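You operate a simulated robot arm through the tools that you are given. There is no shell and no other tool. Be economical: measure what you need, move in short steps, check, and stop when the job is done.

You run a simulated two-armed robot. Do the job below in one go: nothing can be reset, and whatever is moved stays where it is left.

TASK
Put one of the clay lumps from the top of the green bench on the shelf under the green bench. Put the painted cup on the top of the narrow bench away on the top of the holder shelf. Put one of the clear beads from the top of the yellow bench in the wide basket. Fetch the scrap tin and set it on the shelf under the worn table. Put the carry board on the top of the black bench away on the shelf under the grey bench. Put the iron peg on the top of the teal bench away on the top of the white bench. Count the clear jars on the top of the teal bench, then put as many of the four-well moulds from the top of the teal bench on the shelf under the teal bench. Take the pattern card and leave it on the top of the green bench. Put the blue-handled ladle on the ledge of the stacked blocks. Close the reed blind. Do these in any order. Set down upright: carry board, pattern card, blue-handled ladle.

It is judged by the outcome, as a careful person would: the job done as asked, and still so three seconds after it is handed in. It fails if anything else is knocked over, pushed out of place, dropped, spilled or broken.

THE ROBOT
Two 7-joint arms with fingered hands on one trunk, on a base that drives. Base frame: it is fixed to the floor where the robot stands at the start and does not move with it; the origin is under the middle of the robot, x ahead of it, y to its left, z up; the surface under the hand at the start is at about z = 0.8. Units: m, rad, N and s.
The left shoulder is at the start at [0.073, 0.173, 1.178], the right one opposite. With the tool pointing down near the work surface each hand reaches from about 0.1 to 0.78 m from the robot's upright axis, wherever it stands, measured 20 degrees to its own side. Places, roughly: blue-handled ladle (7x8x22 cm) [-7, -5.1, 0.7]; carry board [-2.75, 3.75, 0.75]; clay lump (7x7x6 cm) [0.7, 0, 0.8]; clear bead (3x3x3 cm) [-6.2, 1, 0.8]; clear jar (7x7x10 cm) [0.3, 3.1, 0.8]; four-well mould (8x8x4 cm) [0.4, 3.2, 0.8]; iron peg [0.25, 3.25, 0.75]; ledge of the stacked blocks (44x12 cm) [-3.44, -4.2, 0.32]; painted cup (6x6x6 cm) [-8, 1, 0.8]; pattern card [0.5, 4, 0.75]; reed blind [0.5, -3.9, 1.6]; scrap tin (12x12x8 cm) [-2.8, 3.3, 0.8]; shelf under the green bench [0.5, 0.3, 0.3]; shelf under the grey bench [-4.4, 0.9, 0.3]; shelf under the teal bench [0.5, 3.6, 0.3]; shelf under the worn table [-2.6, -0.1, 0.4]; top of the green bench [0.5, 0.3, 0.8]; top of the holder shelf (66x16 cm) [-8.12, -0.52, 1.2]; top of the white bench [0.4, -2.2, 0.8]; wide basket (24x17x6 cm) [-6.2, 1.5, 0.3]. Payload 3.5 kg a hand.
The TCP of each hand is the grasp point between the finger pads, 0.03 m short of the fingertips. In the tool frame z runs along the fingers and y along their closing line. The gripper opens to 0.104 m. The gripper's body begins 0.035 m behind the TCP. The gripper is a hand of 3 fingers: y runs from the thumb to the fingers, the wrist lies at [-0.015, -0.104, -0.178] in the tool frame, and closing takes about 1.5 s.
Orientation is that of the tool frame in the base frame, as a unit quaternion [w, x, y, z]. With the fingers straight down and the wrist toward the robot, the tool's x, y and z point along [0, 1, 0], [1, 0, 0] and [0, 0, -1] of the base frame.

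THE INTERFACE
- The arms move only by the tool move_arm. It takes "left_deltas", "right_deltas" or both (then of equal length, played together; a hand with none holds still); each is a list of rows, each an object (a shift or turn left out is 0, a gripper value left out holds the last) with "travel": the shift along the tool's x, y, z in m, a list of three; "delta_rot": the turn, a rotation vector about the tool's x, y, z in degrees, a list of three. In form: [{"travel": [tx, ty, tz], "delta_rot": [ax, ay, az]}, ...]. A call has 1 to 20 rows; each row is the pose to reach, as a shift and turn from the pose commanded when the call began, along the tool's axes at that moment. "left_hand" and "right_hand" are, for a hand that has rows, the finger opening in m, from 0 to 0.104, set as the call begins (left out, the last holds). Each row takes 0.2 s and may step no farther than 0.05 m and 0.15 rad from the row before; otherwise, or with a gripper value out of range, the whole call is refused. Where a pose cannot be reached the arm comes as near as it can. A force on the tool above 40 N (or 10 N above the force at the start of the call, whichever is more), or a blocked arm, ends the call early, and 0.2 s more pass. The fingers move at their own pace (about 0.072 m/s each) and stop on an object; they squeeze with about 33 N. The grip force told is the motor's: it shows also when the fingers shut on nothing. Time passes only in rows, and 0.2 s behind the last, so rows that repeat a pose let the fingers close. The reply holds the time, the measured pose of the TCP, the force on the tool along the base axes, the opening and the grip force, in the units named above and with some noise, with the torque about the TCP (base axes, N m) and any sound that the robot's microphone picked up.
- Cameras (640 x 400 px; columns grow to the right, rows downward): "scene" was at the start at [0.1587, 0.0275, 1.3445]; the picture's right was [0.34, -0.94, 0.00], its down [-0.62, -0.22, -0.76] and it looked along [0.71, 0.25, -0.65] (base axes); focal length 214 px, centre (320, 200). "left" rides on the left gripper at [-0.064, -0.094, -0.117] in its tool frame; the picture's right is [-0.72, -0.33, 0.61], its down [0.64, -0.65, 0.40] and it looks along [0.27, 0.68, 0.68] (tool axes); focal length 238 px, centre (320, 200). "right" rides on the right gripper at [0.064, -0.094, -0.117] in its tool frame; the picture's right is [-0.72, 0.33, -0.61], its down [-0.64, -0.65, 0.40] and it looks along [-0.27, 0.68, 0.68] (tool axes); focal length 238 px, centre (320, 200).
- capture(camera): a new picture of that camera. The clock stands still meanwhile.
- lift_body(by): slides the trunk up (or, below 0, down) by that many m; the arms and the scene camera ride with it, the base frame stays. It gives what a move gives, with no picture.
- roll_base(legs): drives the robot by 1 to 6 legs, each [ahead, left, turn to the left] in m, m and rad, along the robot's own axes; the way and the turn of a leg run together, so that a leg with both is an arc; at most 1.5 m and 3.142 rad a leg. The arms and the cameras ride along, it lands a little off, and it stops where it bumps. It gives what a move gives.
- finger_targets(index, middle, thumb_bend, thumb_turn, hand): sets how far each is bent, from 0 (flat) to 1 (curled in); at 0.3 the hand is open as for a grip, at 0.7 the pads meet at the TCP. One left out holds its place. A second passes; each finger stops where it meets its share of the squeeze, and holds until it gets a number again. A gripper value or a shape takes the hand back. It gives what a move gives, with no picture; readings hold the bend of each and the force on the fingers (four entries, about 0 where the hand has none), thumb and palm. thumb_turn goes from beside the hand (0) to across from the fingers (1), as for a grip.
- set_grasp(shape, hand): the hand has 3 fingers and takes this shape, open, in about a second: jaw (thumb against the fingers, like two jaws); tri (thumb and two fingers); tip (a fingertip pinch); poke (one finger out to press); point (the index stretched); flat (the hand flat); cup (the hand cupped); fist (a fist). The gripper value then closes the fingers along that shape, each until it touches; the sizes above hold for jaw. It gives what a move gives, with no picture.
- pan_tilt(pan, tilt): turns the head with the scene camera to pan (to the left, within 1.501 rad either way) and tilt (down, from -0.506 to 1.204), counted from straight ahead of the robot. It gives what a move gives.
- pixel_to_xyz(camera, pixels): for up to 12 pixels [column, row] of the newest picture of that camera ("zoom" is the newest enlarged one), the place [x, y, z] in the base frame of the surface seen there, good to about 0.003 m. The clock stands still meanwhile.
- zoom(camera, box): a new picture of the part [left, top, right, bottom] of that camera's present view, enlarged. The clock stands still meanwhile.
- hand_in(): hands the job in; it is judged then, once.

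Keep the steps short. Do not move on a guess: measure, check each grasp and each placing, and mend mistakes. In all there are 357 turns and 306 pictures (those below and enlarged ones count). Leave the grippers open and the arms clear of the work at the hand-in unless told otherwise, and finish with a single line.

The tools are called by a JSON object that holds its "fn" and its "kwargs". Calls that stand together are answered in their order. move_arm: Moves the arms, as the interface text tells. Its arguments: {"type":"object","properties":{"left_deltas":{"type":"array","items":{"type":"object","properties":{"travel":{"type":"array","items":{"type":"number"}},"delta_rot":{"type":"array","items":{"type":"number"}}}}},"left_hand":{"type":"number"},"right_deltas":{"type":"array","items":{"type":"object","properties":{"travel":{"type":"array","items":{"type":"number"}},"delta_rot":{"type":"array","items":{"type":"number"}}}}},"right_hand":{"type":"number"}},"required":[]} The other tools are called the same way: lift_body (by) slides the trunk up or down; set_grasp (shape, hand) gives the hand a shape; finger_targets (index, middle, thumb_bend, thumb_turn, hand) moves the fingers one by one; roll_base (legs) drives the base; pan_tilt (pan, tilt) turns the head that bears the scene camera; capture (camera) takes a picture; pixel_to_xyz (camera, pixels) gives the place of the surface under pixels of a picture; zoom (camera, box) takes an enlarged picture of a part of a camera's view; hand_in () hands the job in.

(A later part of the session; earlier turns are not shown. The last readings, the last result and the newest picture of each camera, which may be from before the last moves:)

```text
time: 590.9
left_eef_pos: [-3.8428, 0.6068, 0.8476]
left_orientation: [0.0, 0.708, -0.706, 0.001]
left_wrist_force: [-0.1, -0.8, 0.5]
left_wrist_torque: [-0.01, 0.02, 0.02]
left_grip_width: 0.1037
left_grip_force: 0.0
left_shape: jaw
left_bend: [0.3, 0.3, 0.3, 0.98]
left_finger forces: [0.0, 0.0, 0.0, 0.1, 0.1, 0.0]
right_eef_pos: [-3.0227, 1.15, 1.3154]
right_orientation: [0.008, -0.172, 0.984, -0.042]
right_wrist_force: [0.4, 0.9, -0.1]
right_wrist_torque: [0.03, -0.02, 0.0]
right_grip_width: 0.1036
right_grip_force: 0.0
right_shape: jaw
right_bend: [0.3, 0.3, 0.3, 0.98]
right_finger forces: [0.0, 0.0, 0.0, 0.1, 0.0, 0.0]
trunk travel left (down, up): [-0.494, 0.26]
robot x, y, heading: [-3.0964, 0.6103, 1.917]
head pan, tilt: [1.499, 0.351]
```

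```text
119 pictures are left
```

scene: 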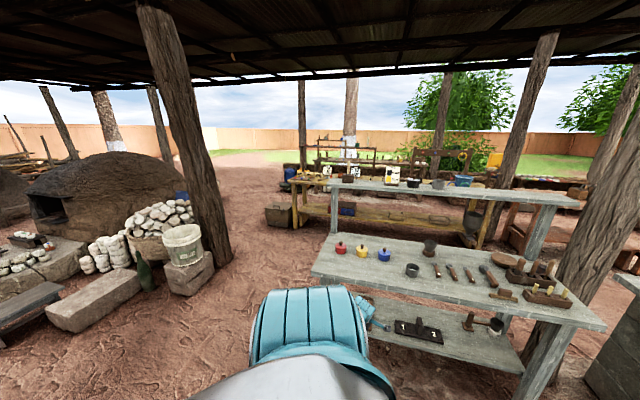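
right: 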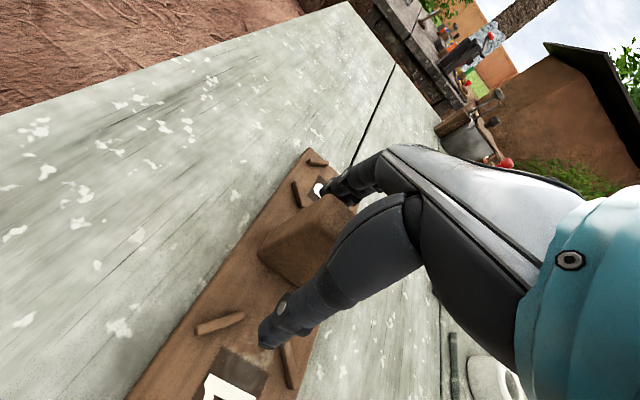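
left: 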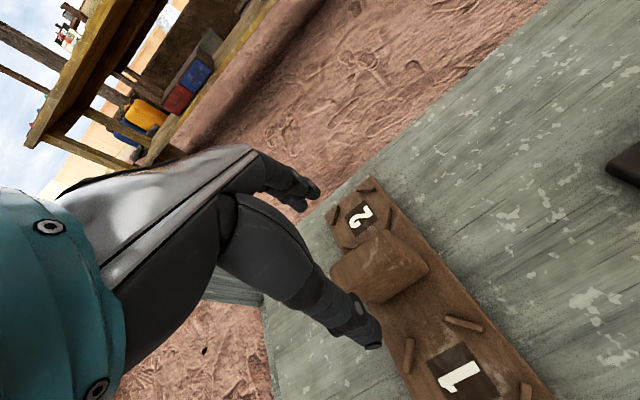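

I measure post, blocks, and the yellow bench.

{"fn": "pixel_to_xyz", "kwargs": {"camera": "scene", "pixels": [[215, 262], [200, 280], [312, 275], [330, 245], [295, 185], [480, 205], [300, 225], [270, 215], [330, 205], [485, 240], [250, 250]]}}

{"fn": "zoom", "kwargs": {"camera": "scene", "box": [250, 130, 610, 280]}}

```text
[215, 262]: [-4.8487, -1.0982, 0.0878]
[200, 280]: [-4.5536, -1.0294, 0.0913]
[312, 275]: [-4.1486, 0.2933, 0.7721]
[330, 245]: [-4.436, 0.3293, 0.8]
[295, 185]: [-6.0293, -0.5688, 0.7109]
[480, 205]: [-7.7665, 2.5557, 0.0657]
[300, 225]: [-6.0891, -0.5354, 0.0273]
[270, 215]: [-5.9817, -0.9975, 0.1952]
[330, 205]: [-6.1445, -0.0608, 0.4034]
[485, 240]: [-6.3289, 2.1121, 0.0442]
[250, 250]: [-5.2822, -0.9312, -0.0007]
```

```text
1.78 times, centred on (430, 205) of scene
```

zoom: 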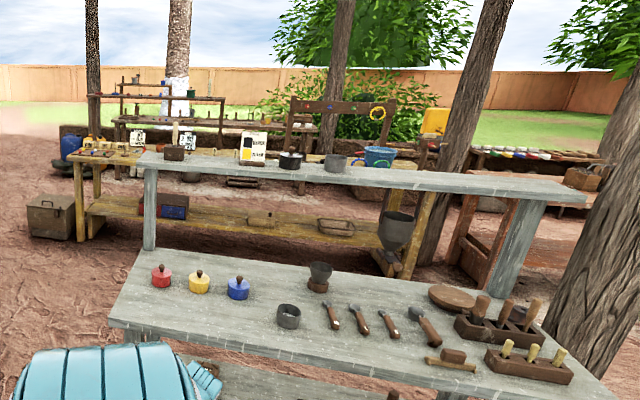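

The yellow bench lies across an aisle (front edge x −6.03). I raise 0.2, go west 0.4, then south around the grey bench's south end.

{"fn": "lift_body", "kwargs": {"by": 0.22}}

{"fn": "roll_base", "kwargs": {"legs": [[0.136, 0.376, 0], [-0.988, 0.356, 0]]}}

{"fn": "capture", "kwargs": {"camera": "scene"}}

```text
time: 593.3
left_eef_pos: [-3.8436, 0.6079, 1.0685]
left_orientation: [-0.001, 0.708, -0.706, 0.001]
left_wrist_force: [0.0, 0.4, 0.9]
left_wrist_torque: [-0.01, 0.0, 0.0]
left_grip_width: 0.1034
left_grip_force: 0.1
left_shape: jaw
left_bend: [0.3, 0.3, 0.3, 0.98]
left_finger forces: [0.0, 0.0, 0.0, 0.0, 0.1, 0.0]
right_eef_pos: [-3.0216, 1.1504, 1.5359]
right_orientation: [0.008, -0.171, 0.984, -0.042]
right_wrist_force: [-0.1, -0.2, -0.4]
right_wrist_torque: [0.03, 0.02, -0.01]
right_grip_width: 0.1038
right_grip_force: 0.0
right_shape: jaw
right_bend: [0.3, 0.3, 0.3, 0.98]
right_finger forces: [0.0, 0.0, 0.1, 0.0, 0.1, 0.1]
trunk travel left (down, up): [-0.714, 0.04]
robot x, y, heading: [-3.099, 0.6118, 1.919]
head pan, tilt: [1.499, 0.351]
```

```text
time: 600.8
left_eef_pos: [-4.2426, -0.4394, 1.0687]
left_orientation: [0.001, 0.708, -0.707, 0.0]
left_wrist_force: [0.5, -0.2, -0.4]
left_wrist_torque: [0.03, -0.03, 0.02]
left_grip_width: 0.1036
left_grip_force: 0.0
left_shape: jaw
left_bend: [0.3, 0.3, 0.3, 0.98]
left_finger forces: [0.0, 0.1, 0.1, 0.0, 0.0, 0.0]
right_eef_pos: [-3.422, 0.1013, 1.5358]
right_orientation: [0.009, -0.171, 0.984, -0.042]
right_wrist_force: [-0.3, 1.3, 0.9]
right_wrist_torque: [0.04, -0.02, 0.0]
right_grip_width: 0.1037
right_grip_force: 0.2
right_shape: jaw
right_bend: [0.3, 0.3, 0.3, 0.98]
right_finger forces: [0.0, 0.0, 0.0, 0.0, 0.0, 0.0]
trunk travel left (down, up): [-0.714, 0.04]
robot x, y, heading: [-3.5016, -0.4345, 1.915]
head pan, tilt: [1.499, 0.351]
```

```text
117 pictures are left
```

scene: 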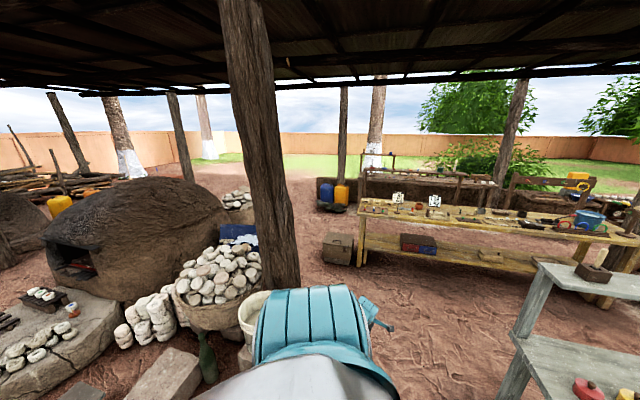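

Clear ahead. I drive 1.9 m west between the post and the grey bench.

{"fn": "roll_base", "kwargs": {"legs": [[0.322, 0.894, 0], [0.322, 0.894, 0]]}}

{"fn": "pan_tilt", "kwargs": {"pan": 0.7, "tilt": 0.55}}

{"fn": "capture", "kwargs": {"camera": "scene"}}

```text
time: 610.3
left_eef_pos: [-6.1431, -0.4182, 1.068]
left_orientation: [0.0, -0.703, 0.712, -0.001]
left_wrist_force: [-0.6, 0.3, -1.2]
left_wrist_torque: [-0.02, 0.0, 0.01]
left_grip_width: 0.1037
left_grip_force: 0.1
left_shape: jaw
left_bend: [0.3, 0.3, 0.3, 0.98]
left_finger forces: [0.0, 0.0, 0.0, 0.1, 0.0, 0.0]
right_eef_pos: [-5.3137, 0.1126, 1.5353]
right_orientation: [0.008, -0.164, 0.986, -0.042]
right_wrist_force: [-0.1, 0.0, 0.2]
right_wrist_torque: [-0.02, 0.03, -0.01]
right_grip_width: 0.1036
right_grip_force: 0.1
right_shape: jaw
right_bend: [0.3, 0.3, 0.3, 0.98]
right_finger forces: [0.1, 0.0, 0.0, 0.0, 0.0, 0.1]
trunk travel left (down, up): [-0.714, 0.04]
robot x, y, heading: [-5.4012, -0.4249, 1.901]
head pan, tilt: [1.499, 0.351]
```

```text
time: 611.4
left_eef_pos: [-6.1434, -0.4186, 1.0686]
left_orientation: [0.0, -0.703, 0.711, -0.002]
left_wrist_force: [-0.6, 0.0, -1.0]
left_wrist_torque: [-0.01, 0.03, -0.04]
left_grip_width: 0.1035
left_grip_force: 0.0
left_shape: jaw
left_bend: [0.3, 0.3, 0.3, 0.98]
left_finger forces: [0.0, 0.0, 0.0, 0.1, 0.1, 0.1]
right_eef_pos: [-5.3153, 0.1127, 1.5349]
right_orientation: [0.008, -0.164, 0.986, -0.042]
right_wrist_force: [-0.2, 0.3, -0.5]
right_wrist_torque: [0.02, -0.06, 0.0]
right_grip_width: 0.1036
right_grip_force: 0.0
right_shape: jaw
right_bend: [0.3, 0.3, 0.3, 0.98]
right_finger forces: [0.1, 0.0, 0.0, 0.0, 0.1, 0.0]
trunk travel left (down, up): [-0.714, 0.04]
robot x, y, heading: [-5.4032, -0.4271, 1.902]
head pan, tilt: [0.7, 0.55]
```

```text
116 pictures are left
```

scene: 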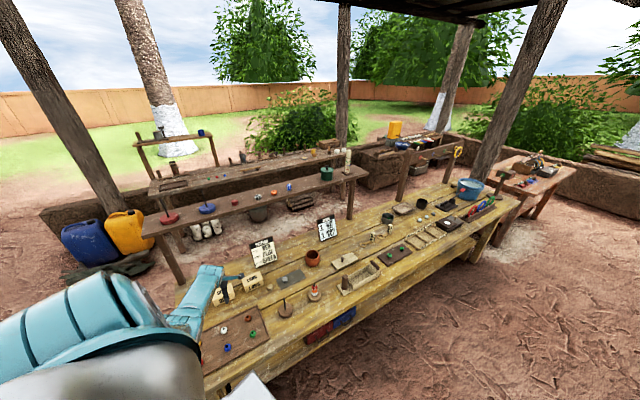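

I step back 0.25 m from the bench and drive north 1.35 m along the aisle, then look at the bench top.

{"fn": "roll_base", "kwargs": {"legs": [[-0.081, -0.2365, 0.015], [1.27, -0.46, 0]]}}

{"fn": "pan_tilt", "kwargs": {"pan": 1.15, "tilt": 0.85}}

{"fn": "capture", "kwargs": {"camera": "scene"}}

{"fn": "capture", "kwargs": {"camera": "left"}}

```text
time: 619.6
left_eef_pos: [-5.9019, 0.9156, 1.0677]
left_orientation: [0.001, 0.709, -0.705, 0.001]
left_wrist_force: [-0.3, 0.5, 0.7]
left_wrist_torque: [-0.02, -0.01, -0.01]
left_grip_width: 0.1036
left_grip_force: 0.1
left_shape: jaw
left_bend: [0.3, 0.3, 0.3, 0.98]
left_finger forces: [0.0, 0.0, 0.0, 0.0, 0.0, 0.0]
right_eef_pos: [-5.0826, 1.4612, 1.5359]
right_orientation: [0.008, -0.174, 0.984, -0.042]
right_wrist_force: [-0.6, -1.0, -0.1]
right_wrist_torque: [-0.03, 0.01, -0.02]
right_grip_width: 0.1037
right_grip_force: 0.1
right_shape: jaw
right_bend: [0.3, 0.3, 0.3, 0.98]
right_finger forces: [0.0, 0.1, 0.0, 0.1, 0.0, 0.0]
trunk travel left (down, up): [-0.714, 0.04]
robot x, y, heading: [-5.1568, 0.923, 1.923]
head pan, tilt: [0.7, 0.55]
```

```text
time: 620.5
left_eef_pos: [-5.9011, 0.9143, 1.0683]
left_orientation: [0.0, 0.709, -0.706, 0.0]
left_wrist_force: [0.5, 0.2, -0.1]
left_wrist_torque: [0.0, -0.02, -0.02]
left_grip_width: 0.1036
left_grip_force: 0.0
left_shape: jaw
left_bend: [0.3, 0.3, 0.3, 0.98]
left_finger forces: [0.0, 0.0, 0.0, 0.0, 0.1, 0.0]
right_eef_pos: [-5.0828, 1.4632, 1.5356]
right_orientation: [0.008, -0.175, 0.984, -0.042]
right_wrist_force: [0.6, -0.9, -0.5]
right_wrist_torque: [0.03, 0.0, 0.04]
right_grip_width: 0.1036
right_grip_force: 0.1
right_shape: jaw
right_bend: [0.3, 0.3, 0.3, 0.98]
right_finger forces: [0.1, 0.0, 0.0, 0.0, 0.0, 0.0]
trunk travel left (down, up): [-0.714, 0.04]
robot x, y, heading: [-5.1562, 0.9253, 1.926]
head pan, tilt: [1.15, 0.85]
```

```text
115 pictures are left
```

scene: 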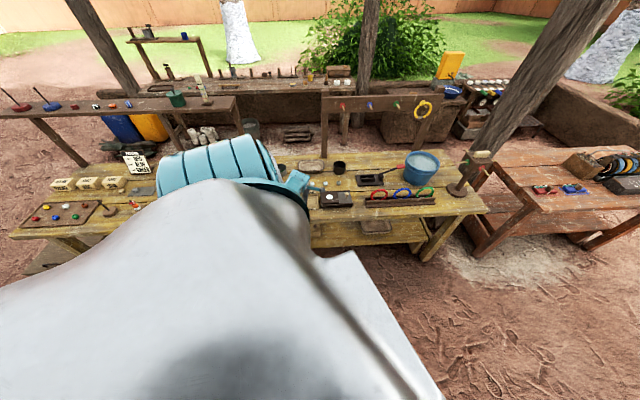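

```text
114 pictures are left
```

left: 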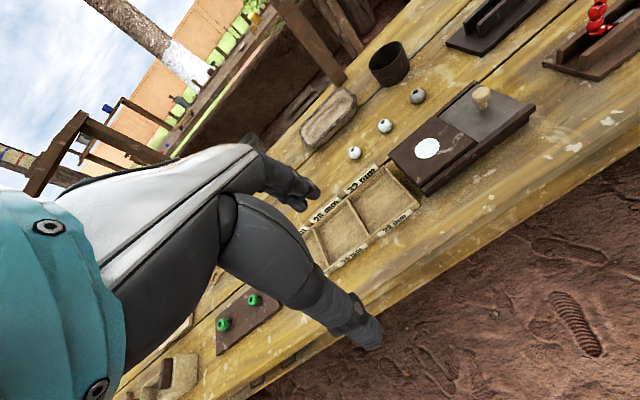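

Three small balls at (354,153), (385,126), (417,95). I zoom in and measure.

{"fn": "zoom", "kwargs": {"camera": "left", "box": [300, 60, 480, 210]}}

{"fn": "pixel_to_xyz", "kwargs": {"camera": "left", "pixels": [[354, 152], [385, 125], [417, 95], [370, 160], [330, 120], [388, 65], [340, 195], [395, 160], [480, 95], [380, 230], [420, 190]]}}

```text
2.67 times, centred on (390, 135) of left
```

zoom: 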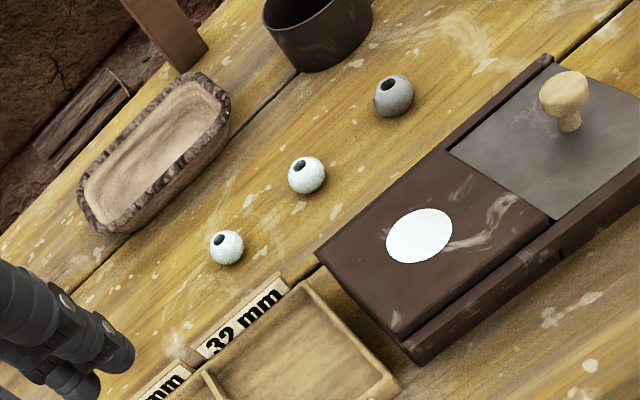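

```text
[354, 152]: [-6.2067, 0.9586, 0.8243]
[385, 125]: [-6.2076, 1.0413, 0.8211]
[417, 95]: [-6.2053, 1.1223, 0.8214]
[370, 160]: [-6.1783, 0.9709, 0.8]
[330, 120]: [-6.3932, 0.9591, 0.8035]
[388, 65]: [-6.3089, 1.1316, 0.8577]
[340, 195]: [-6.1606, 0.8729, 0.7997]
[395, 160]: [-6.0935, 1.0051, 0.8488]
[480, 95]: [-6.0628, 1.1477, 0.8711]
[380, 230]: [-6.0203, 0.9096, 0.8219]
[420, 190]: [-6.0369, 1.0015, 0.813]
```

Two clear beads (pale glass) at y 0.959 and 1.041, and a grey one. I take the one at (−6.2075,1.041). I move over it with a narrow opening, then lower to look.

{"fn": "roll_base", "kwargs": {"legs": [[0.2255, 0.2434, 0]]}}

{"fn": "lift_body", "kwargs": {"by": -0.14}}

{"fn": "move_arm", "kwargs": {"left_deltas": [{"travel": [0, 0, 0]}, {"travel": [0, 0, 0]}, {"travel": [0, 0, 0]}, {"travel": [0, 0, 0]}], "left_hand": 0.06}}

{"fn": "capture", "kwargs": {"camera": "left"}}

```text
time: 622.6
left_eef_pos: [-6.2065, 1.0437, 1.0684]
left_orientation: [0.001, 0.709, -0.705, 0.001]
left_wrist_force: [-0.1, -0.2, 0.2]
left_wrist_torque: [-0.01, 0.01, -0.02]
left_grip_width: 0.1037
left_grip_force: 0.0
left_shape: jaw
left_bend: [0.3, 0.3, 0.3, 0.98]
left_finger forces: [0.0, 0.1, 0.1, 0.0, 0.1, 0.1]
right_eef_pos: [-5.3876, 1.5893, 1.536]
right_orientation: [0.007, -0.174, 0.984, -0.043]
right_wrist_force: [-0.3, -0.5, 0.2]
right_wrist_torque: [-0.02, -0.02, 0.01]
right_grip_width: 0.1039
right_grip_force: 0.1
right_shape: jaw
right_bend: [0.3, 0.3, 0.3, 0.98]
right_finger forces: [0.0, 0.1, 0.0, 0.0, 0.0, 0.0]
trunk travel left (down, up): [-0.714, 0.04]
robot x, y, heading: [-5.4655, 1.0497, 1.92]
head pan, tilt: [1.15, 0.85]
```

```text
time: 624.3
left_eef_pos: [-6.2071, 1.0437, 0.9293]
left_orientation: [0.0, 0.709, -0.705, 0.001]
left_wrist_force: [0.4, -1.0, -1.2]
left_wrist_torque: [0.03, -0.02, 0.03]
left_grip_width: 0.1034
left_grip_force: 0.1
left_shape: jaw
left_bend: [0.3, 0.3, 0.3, 0.98]
left_finger forces: [0.0, 0.0, 0.0, 0.0, 0.0, 0.0]
right_eef_pos: [-5.388, 1.5911, 1.3957]
right_orientation: [0.008, -0.173, 0.984, -0.043]
right_wrist_force: [-0.5, -0.4, -0.3]
right_wrist_torque: [0.01, 0.0, -0.03]
right_grip_width: 0.1038
right_grip_force: 0.0
right_shape: jaw
right_bend: [0.3, 0.3, 0.3, 0.98]
right_finger forces: [0.0, 0.0, 0.1, 0.1, 0.1, 0.0]
trunk travel left (down, up): [-0.574, 0.18]
robot x, y, heading: [-5.4643, 1.0535, 1.921]
head pan, tilt: [1.15, 0.85]
```

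```text
time: 625.3
left_eef_pos: [-6.2066, 1.0437, 0.9289]
left_orientation: [0.0, 0.709, -0.705, 0.001]
left_wrist_force: [0.6, 0.1, 0.7]
left_wrist_torque: [-0.01, 0.02, -0.01]
left_grip_width: 0.0607
left_grip_force: 0.1
left_shape: jaw
left_bend: [0.74, 0.41, 0.66, 1.0]
left_finger forces: [0.1, 0.1, 0.0, 0.0, 0.0, 0.1]
right_eef_pos: [-5.3885, 1.5905, 1.3956]
right_orientation: [0.008, -0.174, 0.984, -0.041]
right_wrist_force: [-0.3, 0.5, -0.2]
right_wrist_torque: [0.0, 0.02, 0.0]
right_grip_width: 0.1038
right_grip_force: 0.1
right_shape: jaw
right_bend: [0.3, 0.3, 0.3, 0.98]
right_finger forces: [0.0, 0.0, 0.1, 0.0, 0.0, 0.0]
trunk travel left (down, up): [-0.574, 0.18]
robot x, y, heading: [-5.4605, 1.0498, 1.925]
head pan, tilt: [1.15, 0.85]
```

```text
112 pictures are left
```

left: 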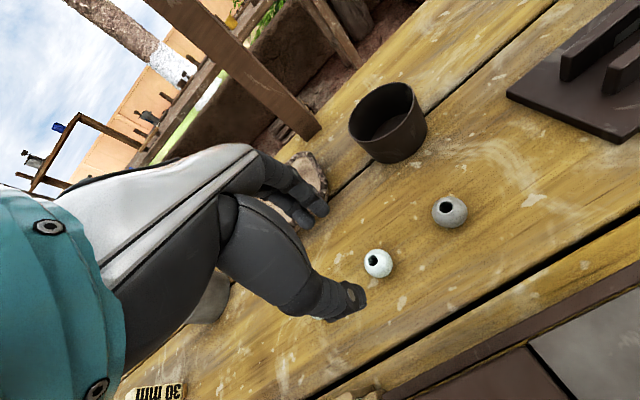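

I measure the bead again, and reopen the hand fully (neighbours are along y, so there is room).

{"fn": "pixel_to_xyz", "kwargs": {"camera": "left", "pixels": [[378, 258], [370, 263], [388, 265], [378, 272], [450, 210], [300, 190]]}}

{"fn": "move_arm", "kwargs": {"left_deltas": [{"travel": [0, 0, 0]}, {"travel": [0, 0, 0]}, {"travel": [0, 0, 0]}, {"travel": [0, 0, 0]}], "left_hand": 0.104}}

```text
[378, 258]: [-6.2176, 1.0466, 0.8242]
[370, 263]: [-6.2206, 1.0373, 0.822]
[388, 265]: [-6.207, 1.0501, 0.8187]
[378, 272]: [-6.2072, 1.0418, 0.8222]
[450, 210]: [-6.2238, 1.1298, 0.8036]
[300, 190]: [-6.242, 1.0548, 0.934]
```

```text
time: 626.3
left_eef_pos: [-6.2061, 1.0435, 0.9273]
left_orientation: [0.0, 0.709, -0.706, 0.002]
left_wrist_force: [-0.7, -0.3, 0.1]
left_wrist_torque: [-0.01, 0.04, 0.0]
left_grip_width: 0.1035
left_grip_force: 0.0
left_shape: jaw
left_bend: [0.3, 0.3, 0.3, 0.98]
left_finger forces: [0.0, 0.0, 0.0, 0.1, 0.0, 0.1]
right_eef_pos: [-5.3889, 1.5895, 1.396]
right_orientation: [0.008, -0.173, 0.984, -0.042]
right_wrist_force: [1.3, 0.2, 0.2]
right_wrist_torque: [-0.04, -0.02, 0.01]
right_grip_width: 0.1036
right_grip_force: 0.0
right_shape: jaw
right_bend: [0.3, 0.3, 0.3, 0.98]
right_finger forces: [0.0, 0.1, 0.0, 0.0, 0.0, 0.1]
trunk travel left (down, up): [-0.574, 0.18]
robot x, y, heading: [-5.4631, 1.0535, 1.918]
head pan, tilt: [1.15, 0.85]
```

Bead centre (−6.214,1.0435). I shift 8 mm, lower to z≈0.833, and close gently.

{"fn": "roll_base", "kwargs": {"legs": [[0.003, 0.0075, 0]]}}

{"fn": "lift_body", "kwargs": {"by": -0.092}}

{"fn": "capture", "kwargs": {"camera": "left"}}

```text
time: 627.1
left_eef_pos: [-6.2135, 1.0428, 0.9292]
left_orientation: [0.0, 0.709, -0.706, 0.0]
left_wrist_force: [-0.3, 0.6, -0.7]
left_wrist_torque: [0.01, -0.02, -0.03]
left_grip_width: 0.1032
left_grip_force: 0.0
left_shape: jaw
left_bend: [0.3, 0.3, 0.3, 0.98]
left_finger forces: [0.0, 0.0, 0.0, 0.1, 0.0, 0.0]
right_eef_pos: [-5.3952, 1.5903, 1.3962]
right_orientation: [0.008, -0.173, 0.984, -0.042]
right_wrist_force: [0.2, -0.3, -0.2]
right_wrist_torque: [0.03, 0.01, 0.02]
right_grip_width: 0.1037
right_grip_force: 0.0
right_shape: jaw
right_bend: [0.3, 0.3, 0.3, 0.98]
right_finger forces: [0.1, 0.0, 0.0, 0.0, 0.0, 0.0]
trunk travel left (down, up): [-0.574, 0.18]
robot x, y, heading: [-5.4706, 1.0536, 1.922]
head pan, tilt: [1.15, 0.85]
```

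```text
time: 628.3
left_eef_pos: [-6.2145, 1.0435, 0.8368]
left_orientation: [0.001, 0.709, -0.705, 0.001]
left_wrist_force: [0.2, -0.5, 0.1]
left_wrist_torque: [0.0, 0.0, -0.06]
left_grip_width: 0.1038
left_grip_force: 0.1
left_shape: jaw
left_bend: [0.3, 0.3, 0.3, 0.98]
left_finger forces: [0.0, 0.0, 0.0, 0.0, 0.0, 0.1]
right_eef_pos: [-5.3955, 1.5899, 1.3023]
right_orientation: [0.009, -0.173, 0.984, -0.042]
right_wrist_force: [0.9, -0.1, 0.1]
right_wrist_torque: [0.01, 0.03, 0.0]
right_grip_width: 0.1038
right_grip_force: 0.1
right_shape: jaw
right_bend: [0.3, 0.3, 0.3, 0.98]
right_finger forces: [0.1, 0.0, 0.0, 0.1, 0.0, 0.0]
trunk travel left (down, up): [-0.482, 0.272]
robot x, y, heading: [-5.4739, 1.0527, 1.922]
head pan, tilt: [1.15, 0.85]
```

```text
111 pictures are left
```

left: 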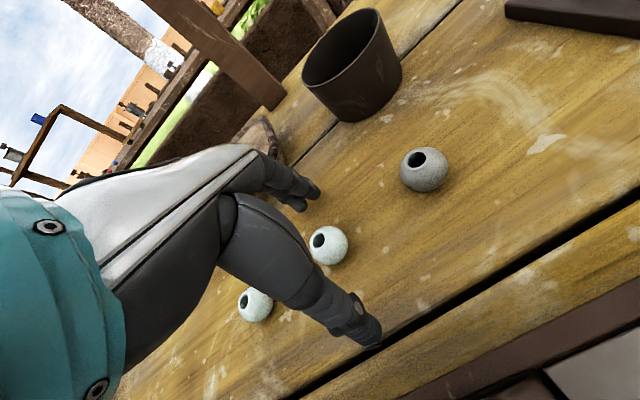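

The bead sits right between the fingers. I lower 3 mm and close.

{"fn": "lift_body", "kwargs": {"by": -0.003}}

{"fn": "move_arm", "kwargs": {"left_deltas": [{"travel": [0, 0, 0]}, {"travel": [0, 0, 0]}, {"travel": [0, 0, 0]}, {"travel": [0, 0, 0]}, {"travel": [0, 0, 0]}, {"travel": [0, 0, 0]}, {"travel": [0, 0, 0]}, {"travel": [0, 0, 0]}], "left_hand": 0.0}}

{"fn": "lift_body", "kwargs": {"by": 0.15}}

{"fn": "capture", "kwargs": {"camera": "left"}}

```text
time: 628.9
left_eef_pos: [-6.2157, 1.0434, 0.8332]
left_orientation: [0.001, 0.709, -0.705, 0.0]
left_wrist_force: [-0.6, 0.0, 0.1]
left_wrist_torque: [0.01, 0.03, -0.01]
left_grip_width: 0.1036
left_grip_force: 0.2
left_shape: jaw
left_bend: [0.3, 0.3, 0.3, 0.98]
left_finger forces: [0.1, 0.1, 0.1, 0.1, 0.1, 0.0]
right_eef_pos: [-5.3961, 1.5905, 1.3011]
right_orientation: [0.008, -0.174, 0.984, -0.042]
right_wrist_force: [0.3, -0.4, 0.1]
right_wrist_torque: [0.02, -0.01, -0.02]
right_grip_width: 0.1036
right_grip_force: 0.1
right_shape: jaw
right_bend: [0.3, 0.3, 0.3, 0.98]
right_finger forces: [0.0, 0.0, 0.0, 0.1, 0.1, 0.0]
trunk travel left (down, up): [-0.479, 0.275]
robot x, y, heading: [-5.4736, 1.0489, 1.922]
head pan, tilt: [1.15, 0.85]
```

```text
time: 630.6
left_eef_pos: [-6.2136, 1.0438, 0.8328]
left_orientation: [0.001, 0.709, -0.705, 0.001]
left_wrist_force: [0.3, -0.4, -0.3]
left_wrist_torque: [-0.01, 0.05, 0.02]
left_grip_width: 0.0213
left_grip_force: 33.1
left_shape: jaw
left_bend: [0.73, 0.59, 0.75, 1.0]
left_finger forces: [18.8, 10.1, 0.0, 0.1, 28.2, 0.0]
right_eef_pos: [-5.397, 1.5896, 1.3008]
right_orientation: [0.009, -0.174, 0.984, -0.042]
right_wrist_force: [-0.4, 0.4, 1.0]
right_wrist_torque: [-0.02, 0.01, -0.02]
right_grip_width: 0.1038
right_grip_force: 0.1
right_shape: jaw
right_bend: [0.3, 0.3, 0.3, 0.98]
right_finger forces: [0.1, 0.0, 0.0, 0.0, 0.0, 0.1]
trunk travel left (down, up): [-0.479, 0.275]
robot x, y, heading: [-5.472, 1.0526, 1.918]
head pan, tilt: [1.15, 0.85]
```

```text
time: 632.4
left_eef_pos: [-6.2138, 1.0436, 0.9822]
left_orientation: [0.001, 0.71, -0.705, 0.002]
left_wrist_force: [0.6, 0.2, -0.2]
left_wrist_torque: [0.0, 0.0, 0.07]
left_grip_width: 0.0212
left_grip_force: 33.1
left_shape: jaw
left_bend: [0.73, 0.59, 0.75, 1.0]
left_finger forces: [18.8, 10.1, 0.0, 0.0, 28.1, 0.0]
right_eef_pos: [-5.3955, 1.5901, 1.4512]
right_orientation: [0.008, -0.172, 0.984, -0.041]
right_wrist_force: [0.5, 0.5, 0.6]
right_wrist_torque: [-0.02, 0.02, 0.0]
right_grip_width: 0.1037
right_grip_force: 0.1
right_shape: jaw
right_bend: [0.3, 0.3, 0.3, 0.98]
right_finger forces: [0.0, 0.0, 0.1, 0.2, 0.0, 0.1]
trunk travel left (down, up): [-0.629, 0.125]
robot x, y, heading: [-5.4701, 1.0518, 1.927]
head pan, tilt: [1.15, 0.85]
```

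```text
110 pictures are left
```

left: 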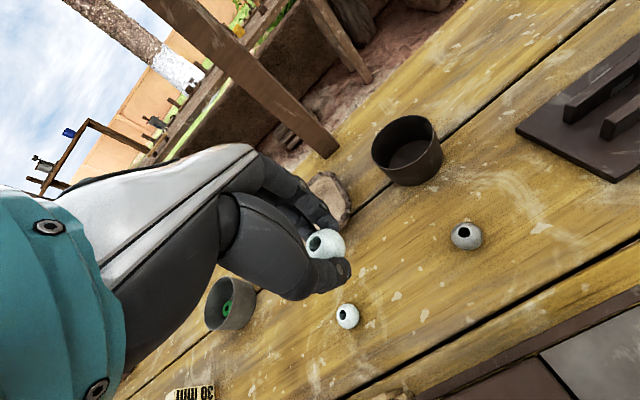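

The bead is held. I back out 0.3 m and look at the shelf with the basket and at the brown table to the north.

{"fn": "roll_base", "kwargs": {"legs": [[-0.104, -0.281, 0]]}}

{"fn": "pan_tilt", "kwargs": {"pan": 0.6, "tilt": 0.75}}

{"fn": "capture", "kwargs": {"camera": "scene"}}

{"fn": "pixel_to_xyz", "kwargs": {"camera": "scene", "pixels": [[250, 200], [330, 200], [400, 240], [450, 200], [500, 250], [360, 300], [300, 260], [200, 250]]}}

```text
time: 634.4
left_eef_pos: [-5.9177, 1.0429, 0.9819]
left_orientation: [0.0, 0.709, -0.705, 0.002]
left_wrist_force: [-0.5, -0.1, 0.4]
left_wrist_torque: [0.02, 0.02, -0.01]
left_grip_width: 0.0209
left_grip_force: 32.9
left_shape: jaw
left_bend: [0.73, 0.59, 0.75, 1.0]
left_finger forces: [18.7, 10.2, 0.0, 0.0, 28.1, 0.0]
right_eef_pos: [-5.0987, 1.5881, 1.4519]
right_orientation: [0.008, -0.173, 0.984, -0.042]
right_wrist_force: [0.4, 0.7, 0.3]
right_wrist_torque: [0.01, 0.0, -0.01]
right_grip_width: 0.1036
right_grip_force: 0.0
right_shape: jaw
right_bend: [0.3, 0.3, 0.3, 0.98]
right_finger forces: [0.0, 0.1, 0.0, 0.1, 0.0, 0.0]
trunk travel left (down, up): [-0.629, 0.125]
robot x, y, heading: [-5.1736, 1.0488, 1.922]
head pan, tilt: [1.15, 0.85]
```

```text
time: 635.4
left_eef_pos: [-5.9173, 1.0428, 0.9832]
left_orientation: [-0.001, 0.709, -0.705, 0.001]
left_wrist_force: [-0.2, 0.0, -0.9]
left_wrist_torque: [0.02, -0.02, 0.02]
left_grip_width: 0.0211
left_grip_force: 32.9
left_shape: jaw
left_bend: [0.73, 0.59, 0.75, 1.0]
left_finger forces: [18.8, 10.1, 0.0, 0.0, 28.1, 0.0]
right_eef_pos: [-5.0989, 1.5882, 1.4515]
right_orientation: [0.009, -0.173, 0.984, -0.043]
right_wrist_force: [0.2, 0.9, -0.9]
right_wrist_torque: [0.01, -0.01, -0.03]
right_grip_width: 0.1037
right_grip_force: 0.0
right_shape: jaw
right_bend: [0.3, 0.3, 0.3, 0.98]
right_finger forces: [0.0, 0.1, 0.0, 0.0, 0.1, 0.0]
trunk travel left (down, up): [-0.629, 0.125]
robot x, y, heading: [-5.1726, 1.0494, 1.92]
head pan, tilt: [0.6, 0.75]
```

```text
109 pictures are left
```

scene: 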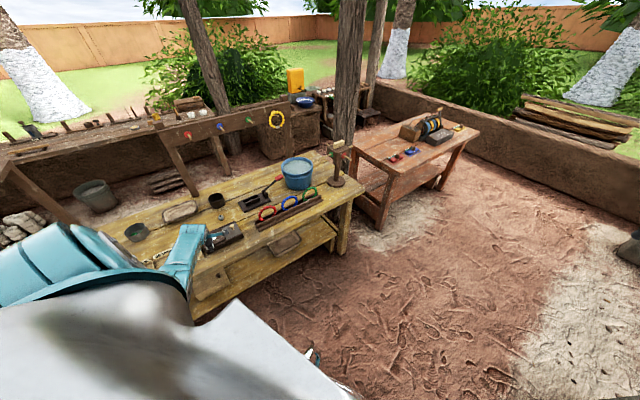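

```text
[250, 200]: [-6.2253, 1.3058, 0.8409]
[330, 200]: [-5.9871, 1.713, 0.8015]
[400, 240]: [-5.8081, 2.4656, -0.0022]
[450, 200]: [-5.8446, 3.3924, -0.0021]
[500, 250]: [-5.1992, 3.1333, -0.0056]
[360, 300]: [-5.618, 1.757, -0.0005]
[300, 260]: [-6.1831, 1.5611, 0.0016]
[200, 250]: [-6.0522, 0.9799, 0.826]
```

The area is open. I move north 0.45 m and lower the trunk 0.4 to view the shelf.

{"fn": "roll_base", "kwargs": {"legs": [[0.422, -0.156, 0]]}}

{"fn": "lift_body", "kwargs": {"by": -0.4}}

{"fn": "capture", "kwargs": {"camera": "left"}}

{"fn": "pan_tilt", "kwargs": {"pan": 1.2, "tilt": 0.6}}

{"fn": "capture", "kwargs": {"camera": "scene"}}

```text
time: 638.1
left_eef_pos: [-5.9154, 1.4873, 0.9833]
left_orientation: [0.001, 0.71, -0.704, 0.001]
left_wrist_force: [-0.3, -0.7, -0.9]
left_wrist_torque: [0.02, 0.0, -0.01]
left_grip_width: 0.0214
left_grip_force: 33.1
left_shape: jaw
left_bend: [0.73, 0.59, 0.75, 1.0]
left_finger forces: [18.9, 10.2, 0.1, 0.1, 28.2, 0.1]
right_eef_pos: [-5.0985, 2.0367, 1.4507]
right_orientation: [0.008, -0.174, 0.984, -0.042]
right_wrist_force: [0.0, 0.7, -0.1]
right_wrist_torque: [-0.03, -0.03, 0.02]
right_grip_width: 0.1037
right_grip_force: 0.1
right_shape: jaw
right_bend: [0.3, 0.3, 0.3, 0.98]
right_finger forces: [0.0, 0.1, 0.1, 0.0, 0.0, 0.0]
trunk travel left (down, up): [-0.629, 0.125]
robot x, y, heading: [-5.1729, 1.499, 1.921]
head pan, tilt: [0.6, 0.75]
```

```text
time: 640.0
left_eef_pos: [-5.9249, 1.4893, 0.8181]
left_orientation: [0.011, 0.708, -0.706, -0.01]
left_wrist_force: [14.7, -2.3, 23.2]
left_wrist_torque: [-0.34, 0.33, 0.26]
left_grip_width: 0.0215
left_grip_force: 33.0
left_shape: jaw
left_bend: [0.74, 0.74, 0.74, 0.99]
left_finger forces: [17.4, 49.9, 0.1, 0.1, 35.9, 0.1]
right_eef_pos: [-5.0964, 2.0384, 1.2738]
right_orientation: [0.008, -0.175, 0.984, -0.042]
right_wrist_force: [-0.4, 0.2, 0.7]
right_wrist_torque: [-0.02, -0.05, -0.01]
right_grip_width: 0.1036
right_grip_force: 0.1
right_shape: jaw
right_bend: [0.3, 0.3, 0.3, 0.98]
right_finger forces: [0.0, 0.1, 0.0, 0.0, 0.0, 0.0]
trunk travel left (down, up): [-0.453, 0.301]
robot x, y, heading: [-5.1701, 1.4988, 1.923]
head pan, tilt: [0.6, 0.75]
stopped: the force on the tool passed its limit at 55 N (the readings are from after the stop); the commanded pose is now the measured one
```

```text
108 pictures are left
```

left: 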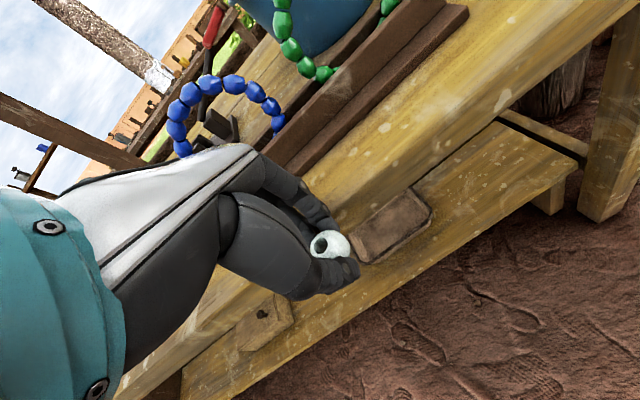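

```text
time: 641.0
left_eef_pos: [-5.9241, 1.4891, 0.8181]
left_orientation: [0.01, 0.708, -0.706, -0.009]
left_wrist_force: [6.5, -2.6, 23.2]
left_wrist_torque: [-0.37, 0.44, 0.16]
left_grip_width: 0.0213
left_grip_force: 33.0
left_shape: jaw
left_bend: [0.74, 0.74, 0.74, 0.99]
left_finger forces: [19.6, 40.8, 0.0, 0.1, 32.6, 0.1]
right_eef_pos: [-5.098, 2.037, 1.2738]
right_orientation: [0.008, -0.175, 0.984, -0.043]
right_wrist_force: [0.0, 0.1, -0.2]
right_wrist_torque: [0.01, 0.01, -0.01]
right_grip_width: 0.1034
right_grip_force: 0.0
right_shape: jaw
right_bend: [0.3, 0.3, 0.3, 0.98]
right_finger forces: [0.1, 0.0, 0.0, 0.1, 0.0, 0.0]
trunk travel left (down, up): [-0.453, 0.301]
robot x, y, heading: [-5.17, 1.4996, 1.926]
head pan, tilt: [1.201, 0.6]
```

```text
107 pictures are left
```

scene: 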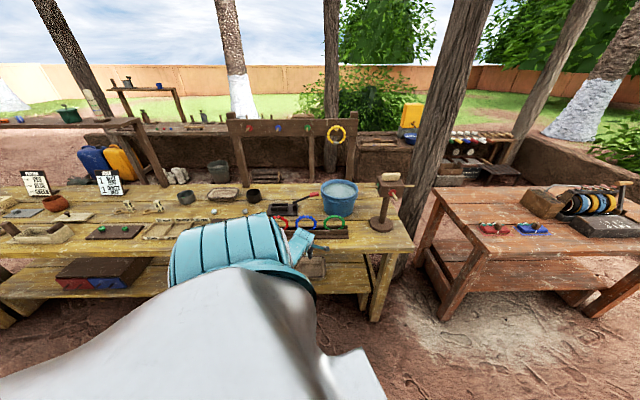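

The fingers touched the bench edge (it lies farther out here). I raise at once and back off east.

{"fn": "lift_body", "kwargs": {"by": 0.04}}

{"fn": "roll_base", "kwargs": {"legs": [[-0.07, -0.19, 0]]}}

{"fn": "capture", "kwargs": {"camera": "left"}}

{"fn": "pixel_to_xyz", "kwargs": {"camera": "left", "pixels": [[300, 150], [420, 60], [345, 190], [430, 130], [395, 190], [260, 300], [470, 170], [420, 195], [375, 215]]}}

```text
time: 641.8
left_eef_pos: [-5.9243, 1.4885, 0.8541]
left_orientation: [0.009, 0.708, -0.706, -0.006]
left_wrist_force: [0.0, 0.2, -0.8]
left_wrist_torque: [-0.02, 0.02, 0.02]
left_grip_width: 0.0209
left_grip_force: 33.2
left_shape: jaw
left_bend: [0.73, 0.61, 0.74, 1.0]
left_finger forces: [21.0, 11.5, 0.0, 0.0, 29.3, 0.1]
right_eef_pos: [-5.1003, 2.0375, 1.314]
right_orientation: [0.009, -0.174, 0.984, -0.044]
right_wrist_force: [0.2, 0.1, 0.5]
right_wrist_torque: [0.01, 0.02, 0.03]
right_grip_width: 0.1037
right_grip_force: 0.1
right_shape: jaw
right_bend: [0.3, 0.3, 0.3, 0.98]
right_finger forces: [0.0, 0.1, 0.0, 0.0, 0.0, 0.0]
trunk travel left (down, up): [-0.493, 0.261]
robot x, y, heading: [-5.1745, 1.4993, 1.918]
head pan, tilt: [1.201, 0.6]
```

```text
time: 643.4
left_eef_pos: [-5.7246, 1.4912, 0.8561]
left_orientation: [0.01, 0.708, -0.706, -0.007]
left_wrist_force: [-0.8, 0.2, 0.4]
left_wrist_torque: [-0.01, -0.03, 0.0]
left_grip_width: 0.021
left_grip_force: 32.8
left_shape: jaw
left_bend: [0.73, 0.61, 0.74, 1.0]
left_finger forces: [21.0, 11.6, 0.0, 0.0, 29.2, 0.0]
right_eef_pos: [-4.8988, 2.0387, 1.3131]
right_orientation: [0.008, -0.175, 0.984, -0.044]
right_wrist_force: [0.7, -0.1, 0.1]
right_wrist_torque: [-0.02, 0.0, 0.03]
right_grip_width: 0.104
right_grip_force: 0.1
right_shape: jaw
right_bend: [0.3, 0.3, 0.3, 0.98]
right_finger forces: [0.0, 0.1, 0.0, 0.1, 0.0, 0.0]
trunk travel left (down, up): [-0.493, 0.261]
robot x, y, heading: [-4.9725, 1.5007, 1.923]
head pan, tilt: [1.201, 0.6]
```

```text
106 pictures are left
```

left: 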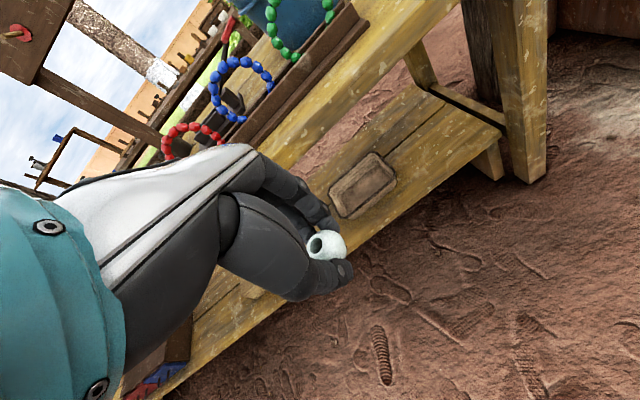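

```text
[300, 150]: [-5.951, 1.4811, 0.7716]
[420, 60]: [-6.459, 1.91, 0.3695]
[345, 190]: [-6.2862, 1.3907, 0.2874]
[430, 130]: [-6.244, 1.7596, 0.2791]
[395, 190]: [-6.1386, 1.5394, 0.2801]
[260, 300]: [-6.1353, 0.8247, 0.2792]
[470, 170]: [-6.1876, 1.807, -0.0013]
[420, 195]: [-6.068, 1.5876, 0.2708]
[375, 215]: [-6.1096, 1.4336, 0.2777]
```

Bench edge is x −5.951, shelf z 0.279. I lower the arm 3.5 cm in its posture, then measure the basket more closely.

{"fn": "move_arm", "kwargs": {"left_deltas": [{"travel": [0, 0, 0.015]}, {"travel": [0, 0, 0.035]}, {"travel": [0, 0, 0.035]}]}}

{"fn": "lift_body", "kwargs": {"by": -0.38}}

{"fn": "capture", "kwargs": {"camera": "left"}}

```text
time: 644.2
left_eef_pos: [-5.7247, 1.4904, 0.8196]
left_orientation: [0.009, 0.709, -0.705, -0.007]
left_wrist_force: [-0.1, -0.2, -1.5]
left_wrist_torque: [0.0, 0.01, -0.01]
left_grip_width: 0.0206
left_grip_force: 33.0
left_shape: jaw
left_bend: [0.73, 0.6, 0.74, 1.0]
left_finger forces: [21.0, 11.7, 0.0, 0.0, 29.2, 0.1]
right_eef_pos: [-4.8997, 2.0389, 1.3128]
right_orientation: [0.009, -0.174, 0.984, -0.043]
right_wrist_force: [0.0, -0.8, -0.4]
right_wrist_torque: [0.01, 0.0, 0.01]
right_grip_width: 0.1038
right_grip_force: 0.1
right_shape: jaw
right_bend: [0.3, 0.3, 0.3, 0.98]
right_finger forces: [0.0, 0.0, 0.0, 0.0, 0.1, 0.0]
trunk travel left (down, up): [-0.493, 0.261]
robot x, y, heading: [-4.9726, 1.4962, 1.925]
head pan, tilt: [1.201, 0.6]
```

```text
time: 647.9
left_eef_pos: [-5.7246, 1.4897, 0.4408]
left_orientation: [0.008, 0.709, -0.705, -0.007]
left_wrist_force: [0.1, 0.4, 0.3]
left_wrist_torque: [-0.04, 0.0, 0.0]
left_grip_width: 0.0209
left_grip_force: 33.3
left_shape: jaw
left_bend: [0.73, 0.6, 0.74, 1.0]
left_finger forces: [20.9, 11.6, 0.0, 0.1, 29.2, 0.1]
right_eef_pos: [-4.8978, 2.0369, 0.9342]
right_orientation: [0.007, -0.174, 0.984, -0.043]
right_wrist_force: [0.2, -0.6, 0.0]
right_wrist_torque: [0.01, -0.02, 0.05]
right_grip_width: 0.1041
right_grip_force: 0.0
right_shape: jaw
right_bend: [0.3, 0.3, 0.3, 0.98]
right_finger forces: [0.0, 0.1, 0.0, 0.0, 0.1, 0.0]
trunk travel left (down, up): [-0.113, 0.641]
robot x, y, heading: [-4.9733, 1.4989, 1.923]
head pan, tilt: [1.201, 0.6]
```

```text
105 pictures are left
```

left: 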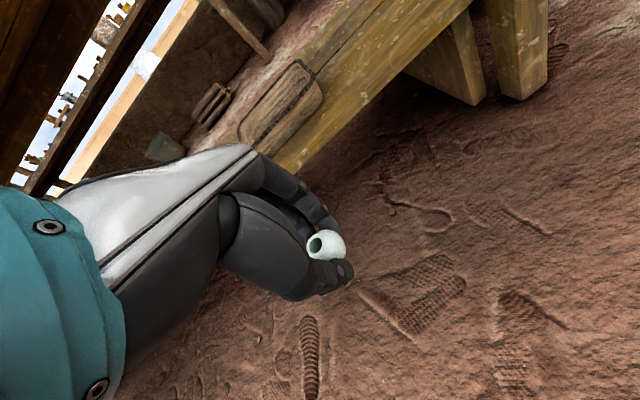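

The basket shows at (280,105). I measure its rim.

{"fn": "pixel_to_xyz", "kwargs": {"camera": "left", "pixels": [[298, 63], [320, 92], [320, 100], [285, 128], [250, 105], [240, 135], [285, 90], [275, 110], [300, 100], [290, 160]]}}

{"fn": "zoom", "kwargs": {"camera": "left", "box": [210, 30, 350, 180]}}

```text
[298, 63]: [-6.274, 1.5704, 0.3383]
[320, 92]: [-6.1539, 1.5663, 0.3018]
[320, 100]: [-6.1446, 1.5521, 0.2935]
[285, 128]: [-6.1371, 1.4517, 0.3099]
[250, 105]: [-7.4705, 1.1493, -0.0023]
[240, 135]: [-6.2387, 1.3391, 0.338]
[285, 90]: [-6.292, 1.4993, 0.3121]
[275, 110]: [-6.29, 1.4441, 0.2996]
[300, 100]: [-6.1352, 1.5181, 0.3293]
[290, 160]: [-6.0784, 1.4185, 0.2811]
```

```text
2.67 times, centred on (280, 105) of left
```

zoom: 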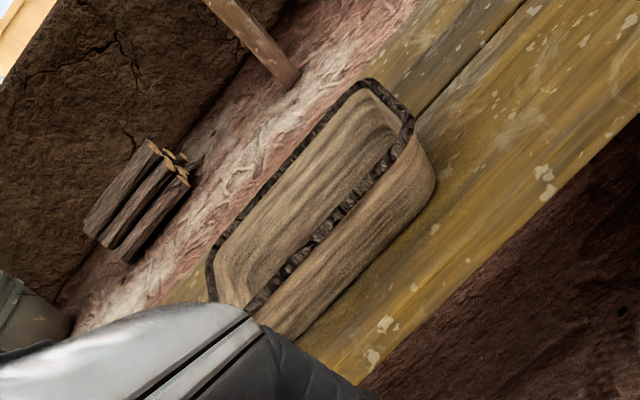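

Basket: x −6.135..−6.295, y 1.34–1.575, rim z 0.338. I slide in over its centre (−6.215,1.457) at z 0.44.

{"fn": "roll_base", "kwargs": {"legs": [[0.069, 0.236, 0]]}}

{"fn": "roll_base", "kwargs": {"legs": [[0.069, 0.236, 0]]}}

{"fn": "capture", "kwargs": {"camera": "left"}}

```text
time: 649.7
left_eef_pos: [-5.9699, 1.4732, 0.4407]
left_orientation: [0.008, 0.709, -0.705, -0.007]
left_wrist_force: [-0.4, -0.9, -0.2]
left_wrist_torque: [-0.03, 0.03, 0.01]
left_grip_width: 0.0211
left_grip_force: 33.2
left_shape: jaw
left_bend: [0.73, 0.6, 0.74, 1.0]
left_finger forces: [20.9, 11.8, 0.1, 0.0, 29.1, 0.0]
right_eef_pos: [-5.1448, 2.0213, 0.932]
right_orientation: [0.009, -0.175, 0.984, -0.044]
right_wrist_force: [0.7, 1.2, -0.2]
right_wrist_torque: [-0.03, -0.01, 0.0]
right_grip_width: 0.1042
right_grip_force: 0.1
right_shape: jaw
right_bend: [0.3, 0.3, 0.3, 0.98]
right_finger forces: [0.0, 0.1, 0.1, 0.0, 0.0, 0.1]
trunk travel left (down, up): [-0.113, 0.641]
robot x, y, heading: [-5.2188, 1.4793, 1.923]
head pan, tilt: [1.201, 0.6]
```

```text
time: 651.5
left_eef_pos: [-6.2114, 1.4554, 0.4402]
left_orientation: [0.009, 0.71, -0.705, -0.008]
left_wrist_force: [-0.2, -0.1, -0.1]
left_wrist_torque: [-0.02, -0.02, -0.02]
left_grip_width: 0.0211
left_grip_force: 33.0
left_shape: jaw
left_bend: [0.73, 0.6, 0.74, 1.0]
left_finger forces: [20.8, 11.8, 0.0, 0.0, 29.1, 0.0]
right_eef_pos: [-5.3871, 2.0066, 0.9347]
right_orientation: [0.009, -0.176, 0.983, -0.044]
right_wrist_force: [-0.2, -0.6, 0.6]
right_wrist_torque: [0.01, 0.01, 0.03]
right_grip_width: 0.1039
right_grip_force: 0.1
right_shape: jaw
right_bend: [0.3, 0.3, 0.3, 0.98]
right_finger forces: [0.0, 0.0, 0.0, 0.0, 0.0, 0.0]
trunk travel left (down, up): [-0.113, 0.641]
robot x, y, heading: [-5.4566, 1.4662, 1.928]
head pan, tilt: [1.201, 0.6]
```

```text
103 pictures are left
```

left: 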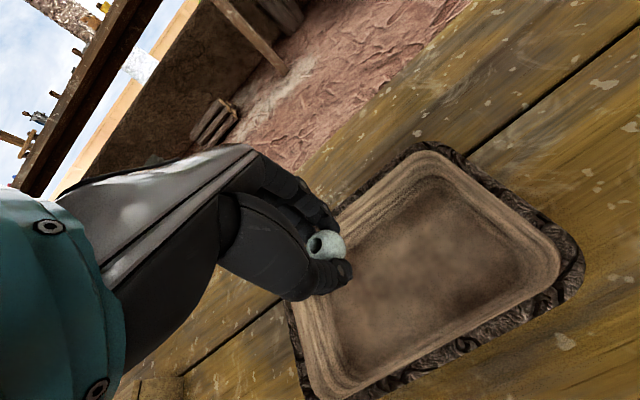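

The basket lies under the bead. I lower 0.085 and look.

{"fn": "lift_body", "kwargs": {"by": -0.085}}

{"fn": "capture", "kwargs": {"camera": "left"}}

```text
time: 652.7
left_eef_pos: [-6.2108, 1.4562, 0.3552]
left_orientation: [0.009, 0.709, -0.705, -0.008]
left_wrist_force: [0.3, 0.0, -0.7]
left_wrist_torque: [-0.03, 0.01, -0.01]
left_grip_width: 0.0207
left_grip_force: 32.7
left_shape: jaw
left_bend: [0.73, 0.6, 0.74, 1.0]
left_finger forces: [20.8, 11.8, 0.0, 0.0, 29.0, 0.0]
right_eef_pos: [-5.3858, 2.0061, 0.8487]
right_orientation: [0.009, -0.176, 0.983, -0.042]
right_wrist_force: [0.2, 0.0, -0.1]
right_wrist_torque: [0.01, -0.02, 0.02]
right_grip_width: 0.1038
right_grip_force: 0.1
right_shape: jaw
right_bend: [0.3, 0.3, 0.3, 0.98]
right_finger forces: [0.1, 0.1, 0.0, 0.0, 0.0, 0.1]
trunk travel left (down, up): [-0.028, 0.726]
robot x, y, heading: [-5.459, 1.469, 1.929]
head pan, tilt: [1.201, 0.6]
```

```text
102 pictures are left
```

left: 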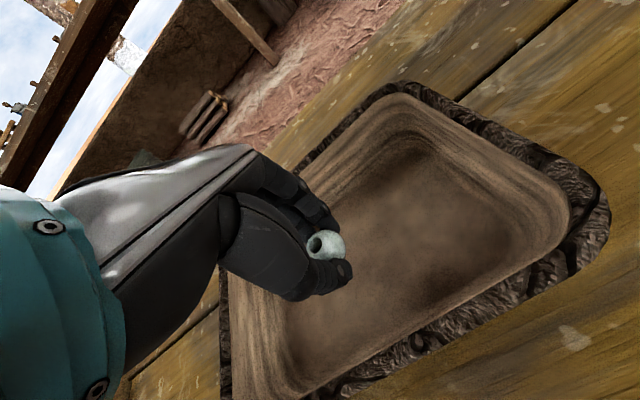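

Inside the basket. I lower 0.02 more and open part-way so that the bead settles.

{"fn": "lift_body", "kwargs": {"by": -0.022}}

{"fn": "move_arm", "kwargs": {"left_deltas": [{"travel": [0, 0, 0]}, {"travel": [0, 0, 0]}, {"travel": [0, 0, 0]}, {"travel": [0, 0, 0]}, {"travel": [0, 0, 0]}], "left_hand": 0.05}}

{"fn": "lift_body", "kwargs": {"by": 0.1}}

{"fn": "capture", "kwargs": {"camera": "left"}}

```text
time: 653.4
left_eef_pos: [-6.2103, 1.4568, 0.3341]
left_orientation: [0.008, 0.709, -0.705, -0.007]
left_wrist_force: [-0.6, 0.1, -1.2]
left_wrist_torque: [0.01, -0.03, -0.02]
left_grip_width: 0.0209
left_grip_force: 33.1
left_shape: jaw
left_bend: [0.73, 0.6, 0.74, 1.0]
left_finger forces: [20.9, 11.8, 0.0, 0.1, 29.2, 0.0]
right_eef_pos: [-5.3878, 2.0054, 0.8262]
right_orientation: [0.008, -0.177, 0.983, -0.043]
right_wrist_force: [0.0, -0.3, 0.7]
right_wrist_torque: [0.04, 0.01, 0.02]
right_grip_width: 0.1037
right_grip_force: 0.1
right_shape: jaw
right_bend: [0.3, 0.3, 0.3, 0.98]
right_finger forces: [0.0, 0.0, 0.1, 0.1, 0.0, 0.0]
trunk travel left (down, up): [-0.006, 0.748]
robot x, y, heading: [-5.4605, 1.4695, 1.925]
head pan, tilt: [1.201, 0.6]
```

```text
time: 654.6
left_eef_pos: [-6.2106, 1.456, 0.3329]
left_orientation: [0.01, 0.71, -0.704, -0.007]
left_wrist_force: [-0.6, 0.0, -0.3]
left_wrist_torque: [0.03, 0.01, 0.01]
left_grip_width: 0.0498
left_grip_force: 0.1
left_shape: jaw
left_bend: [0.74, 0.45, 0.71, 1.0]
left_finger forces: [0.0, 0.1, 0.0, 0.1, 0.0, 0.0]
right_eef_pos: [-5.3866, 2.0066, 0.8265]
right_orientation: [0.009, -0.176, 0.983, -0.044]
right_wrist_force: [1.2, -0.5, -0.5]
right_wrist_torque: [0.0, -0.03, -0.01]
right_grip_width: 0.1037
right_grip_force: 0.1
right_shape: jaw
right_bend: [0.3, 0.3, 0.3, 0.98]
right_finger forces: [0.0, 0.0, 0.0, 0.0, 0.0, 0.0]
trunk travel left (down, up): [-0.006, 0.748]
robot x, y, heading: [-5.4603, 1.4651, 1.925]
head pan, tilt: [1.201, 0.6]
```

```text
time: 655.9
left_eef_pos: [-6.2109, 1.4563, 0.4331]
left_orientation: [0.009, 0.709, -0.705, -0.006]
left_wrist_force: [0.1, -0.5, -0.6]
left_wrist_torque: [0.03, -0.01, -0.01]
left_grip_width: 0.0495
left_grip_force: 0.1
left_shape: jaw
left_bend: [0.74, 0.45, 0.71, 1.0]
left_finger forces: [0.1, 0.0, 0.1, 0.1, 0.0, 0.0]
right_eef_pos: [-5.3867, 2.0075, 0.9257]
right_orientation: [0.008, -0.177, 0.983, -0.044]
right_wrist_force: [-0.2, 0.0, 0.0]
right_wrist_torque: [-0.03, -0.02, 0.01]
right_grip_width: 0.1038
right_grip_force: 0.0
right_shape: jaw
right_bend: [0.3, 0.3, 0.3, 0.98]
right_finger forces: [0.0, 0.1, 0.0, 0.0, 0.0, 0.0]
trunk travel left (down, up): [-0.106, 0.648]
robot x, y, heading: [-5.4604, 1.4671, 1.926]
head pan, tilt: [1.201, 0.6]
```

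```text
101 pictures are left
```

left: 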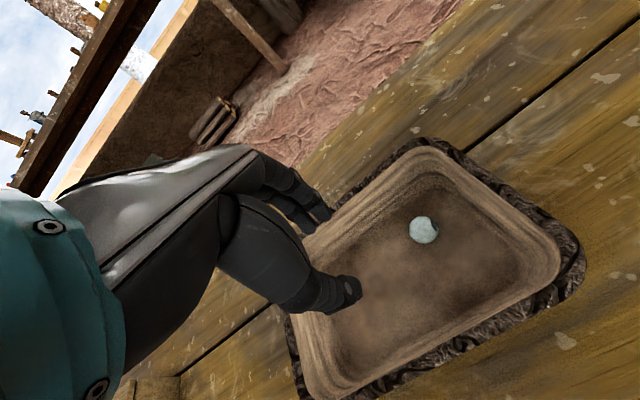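

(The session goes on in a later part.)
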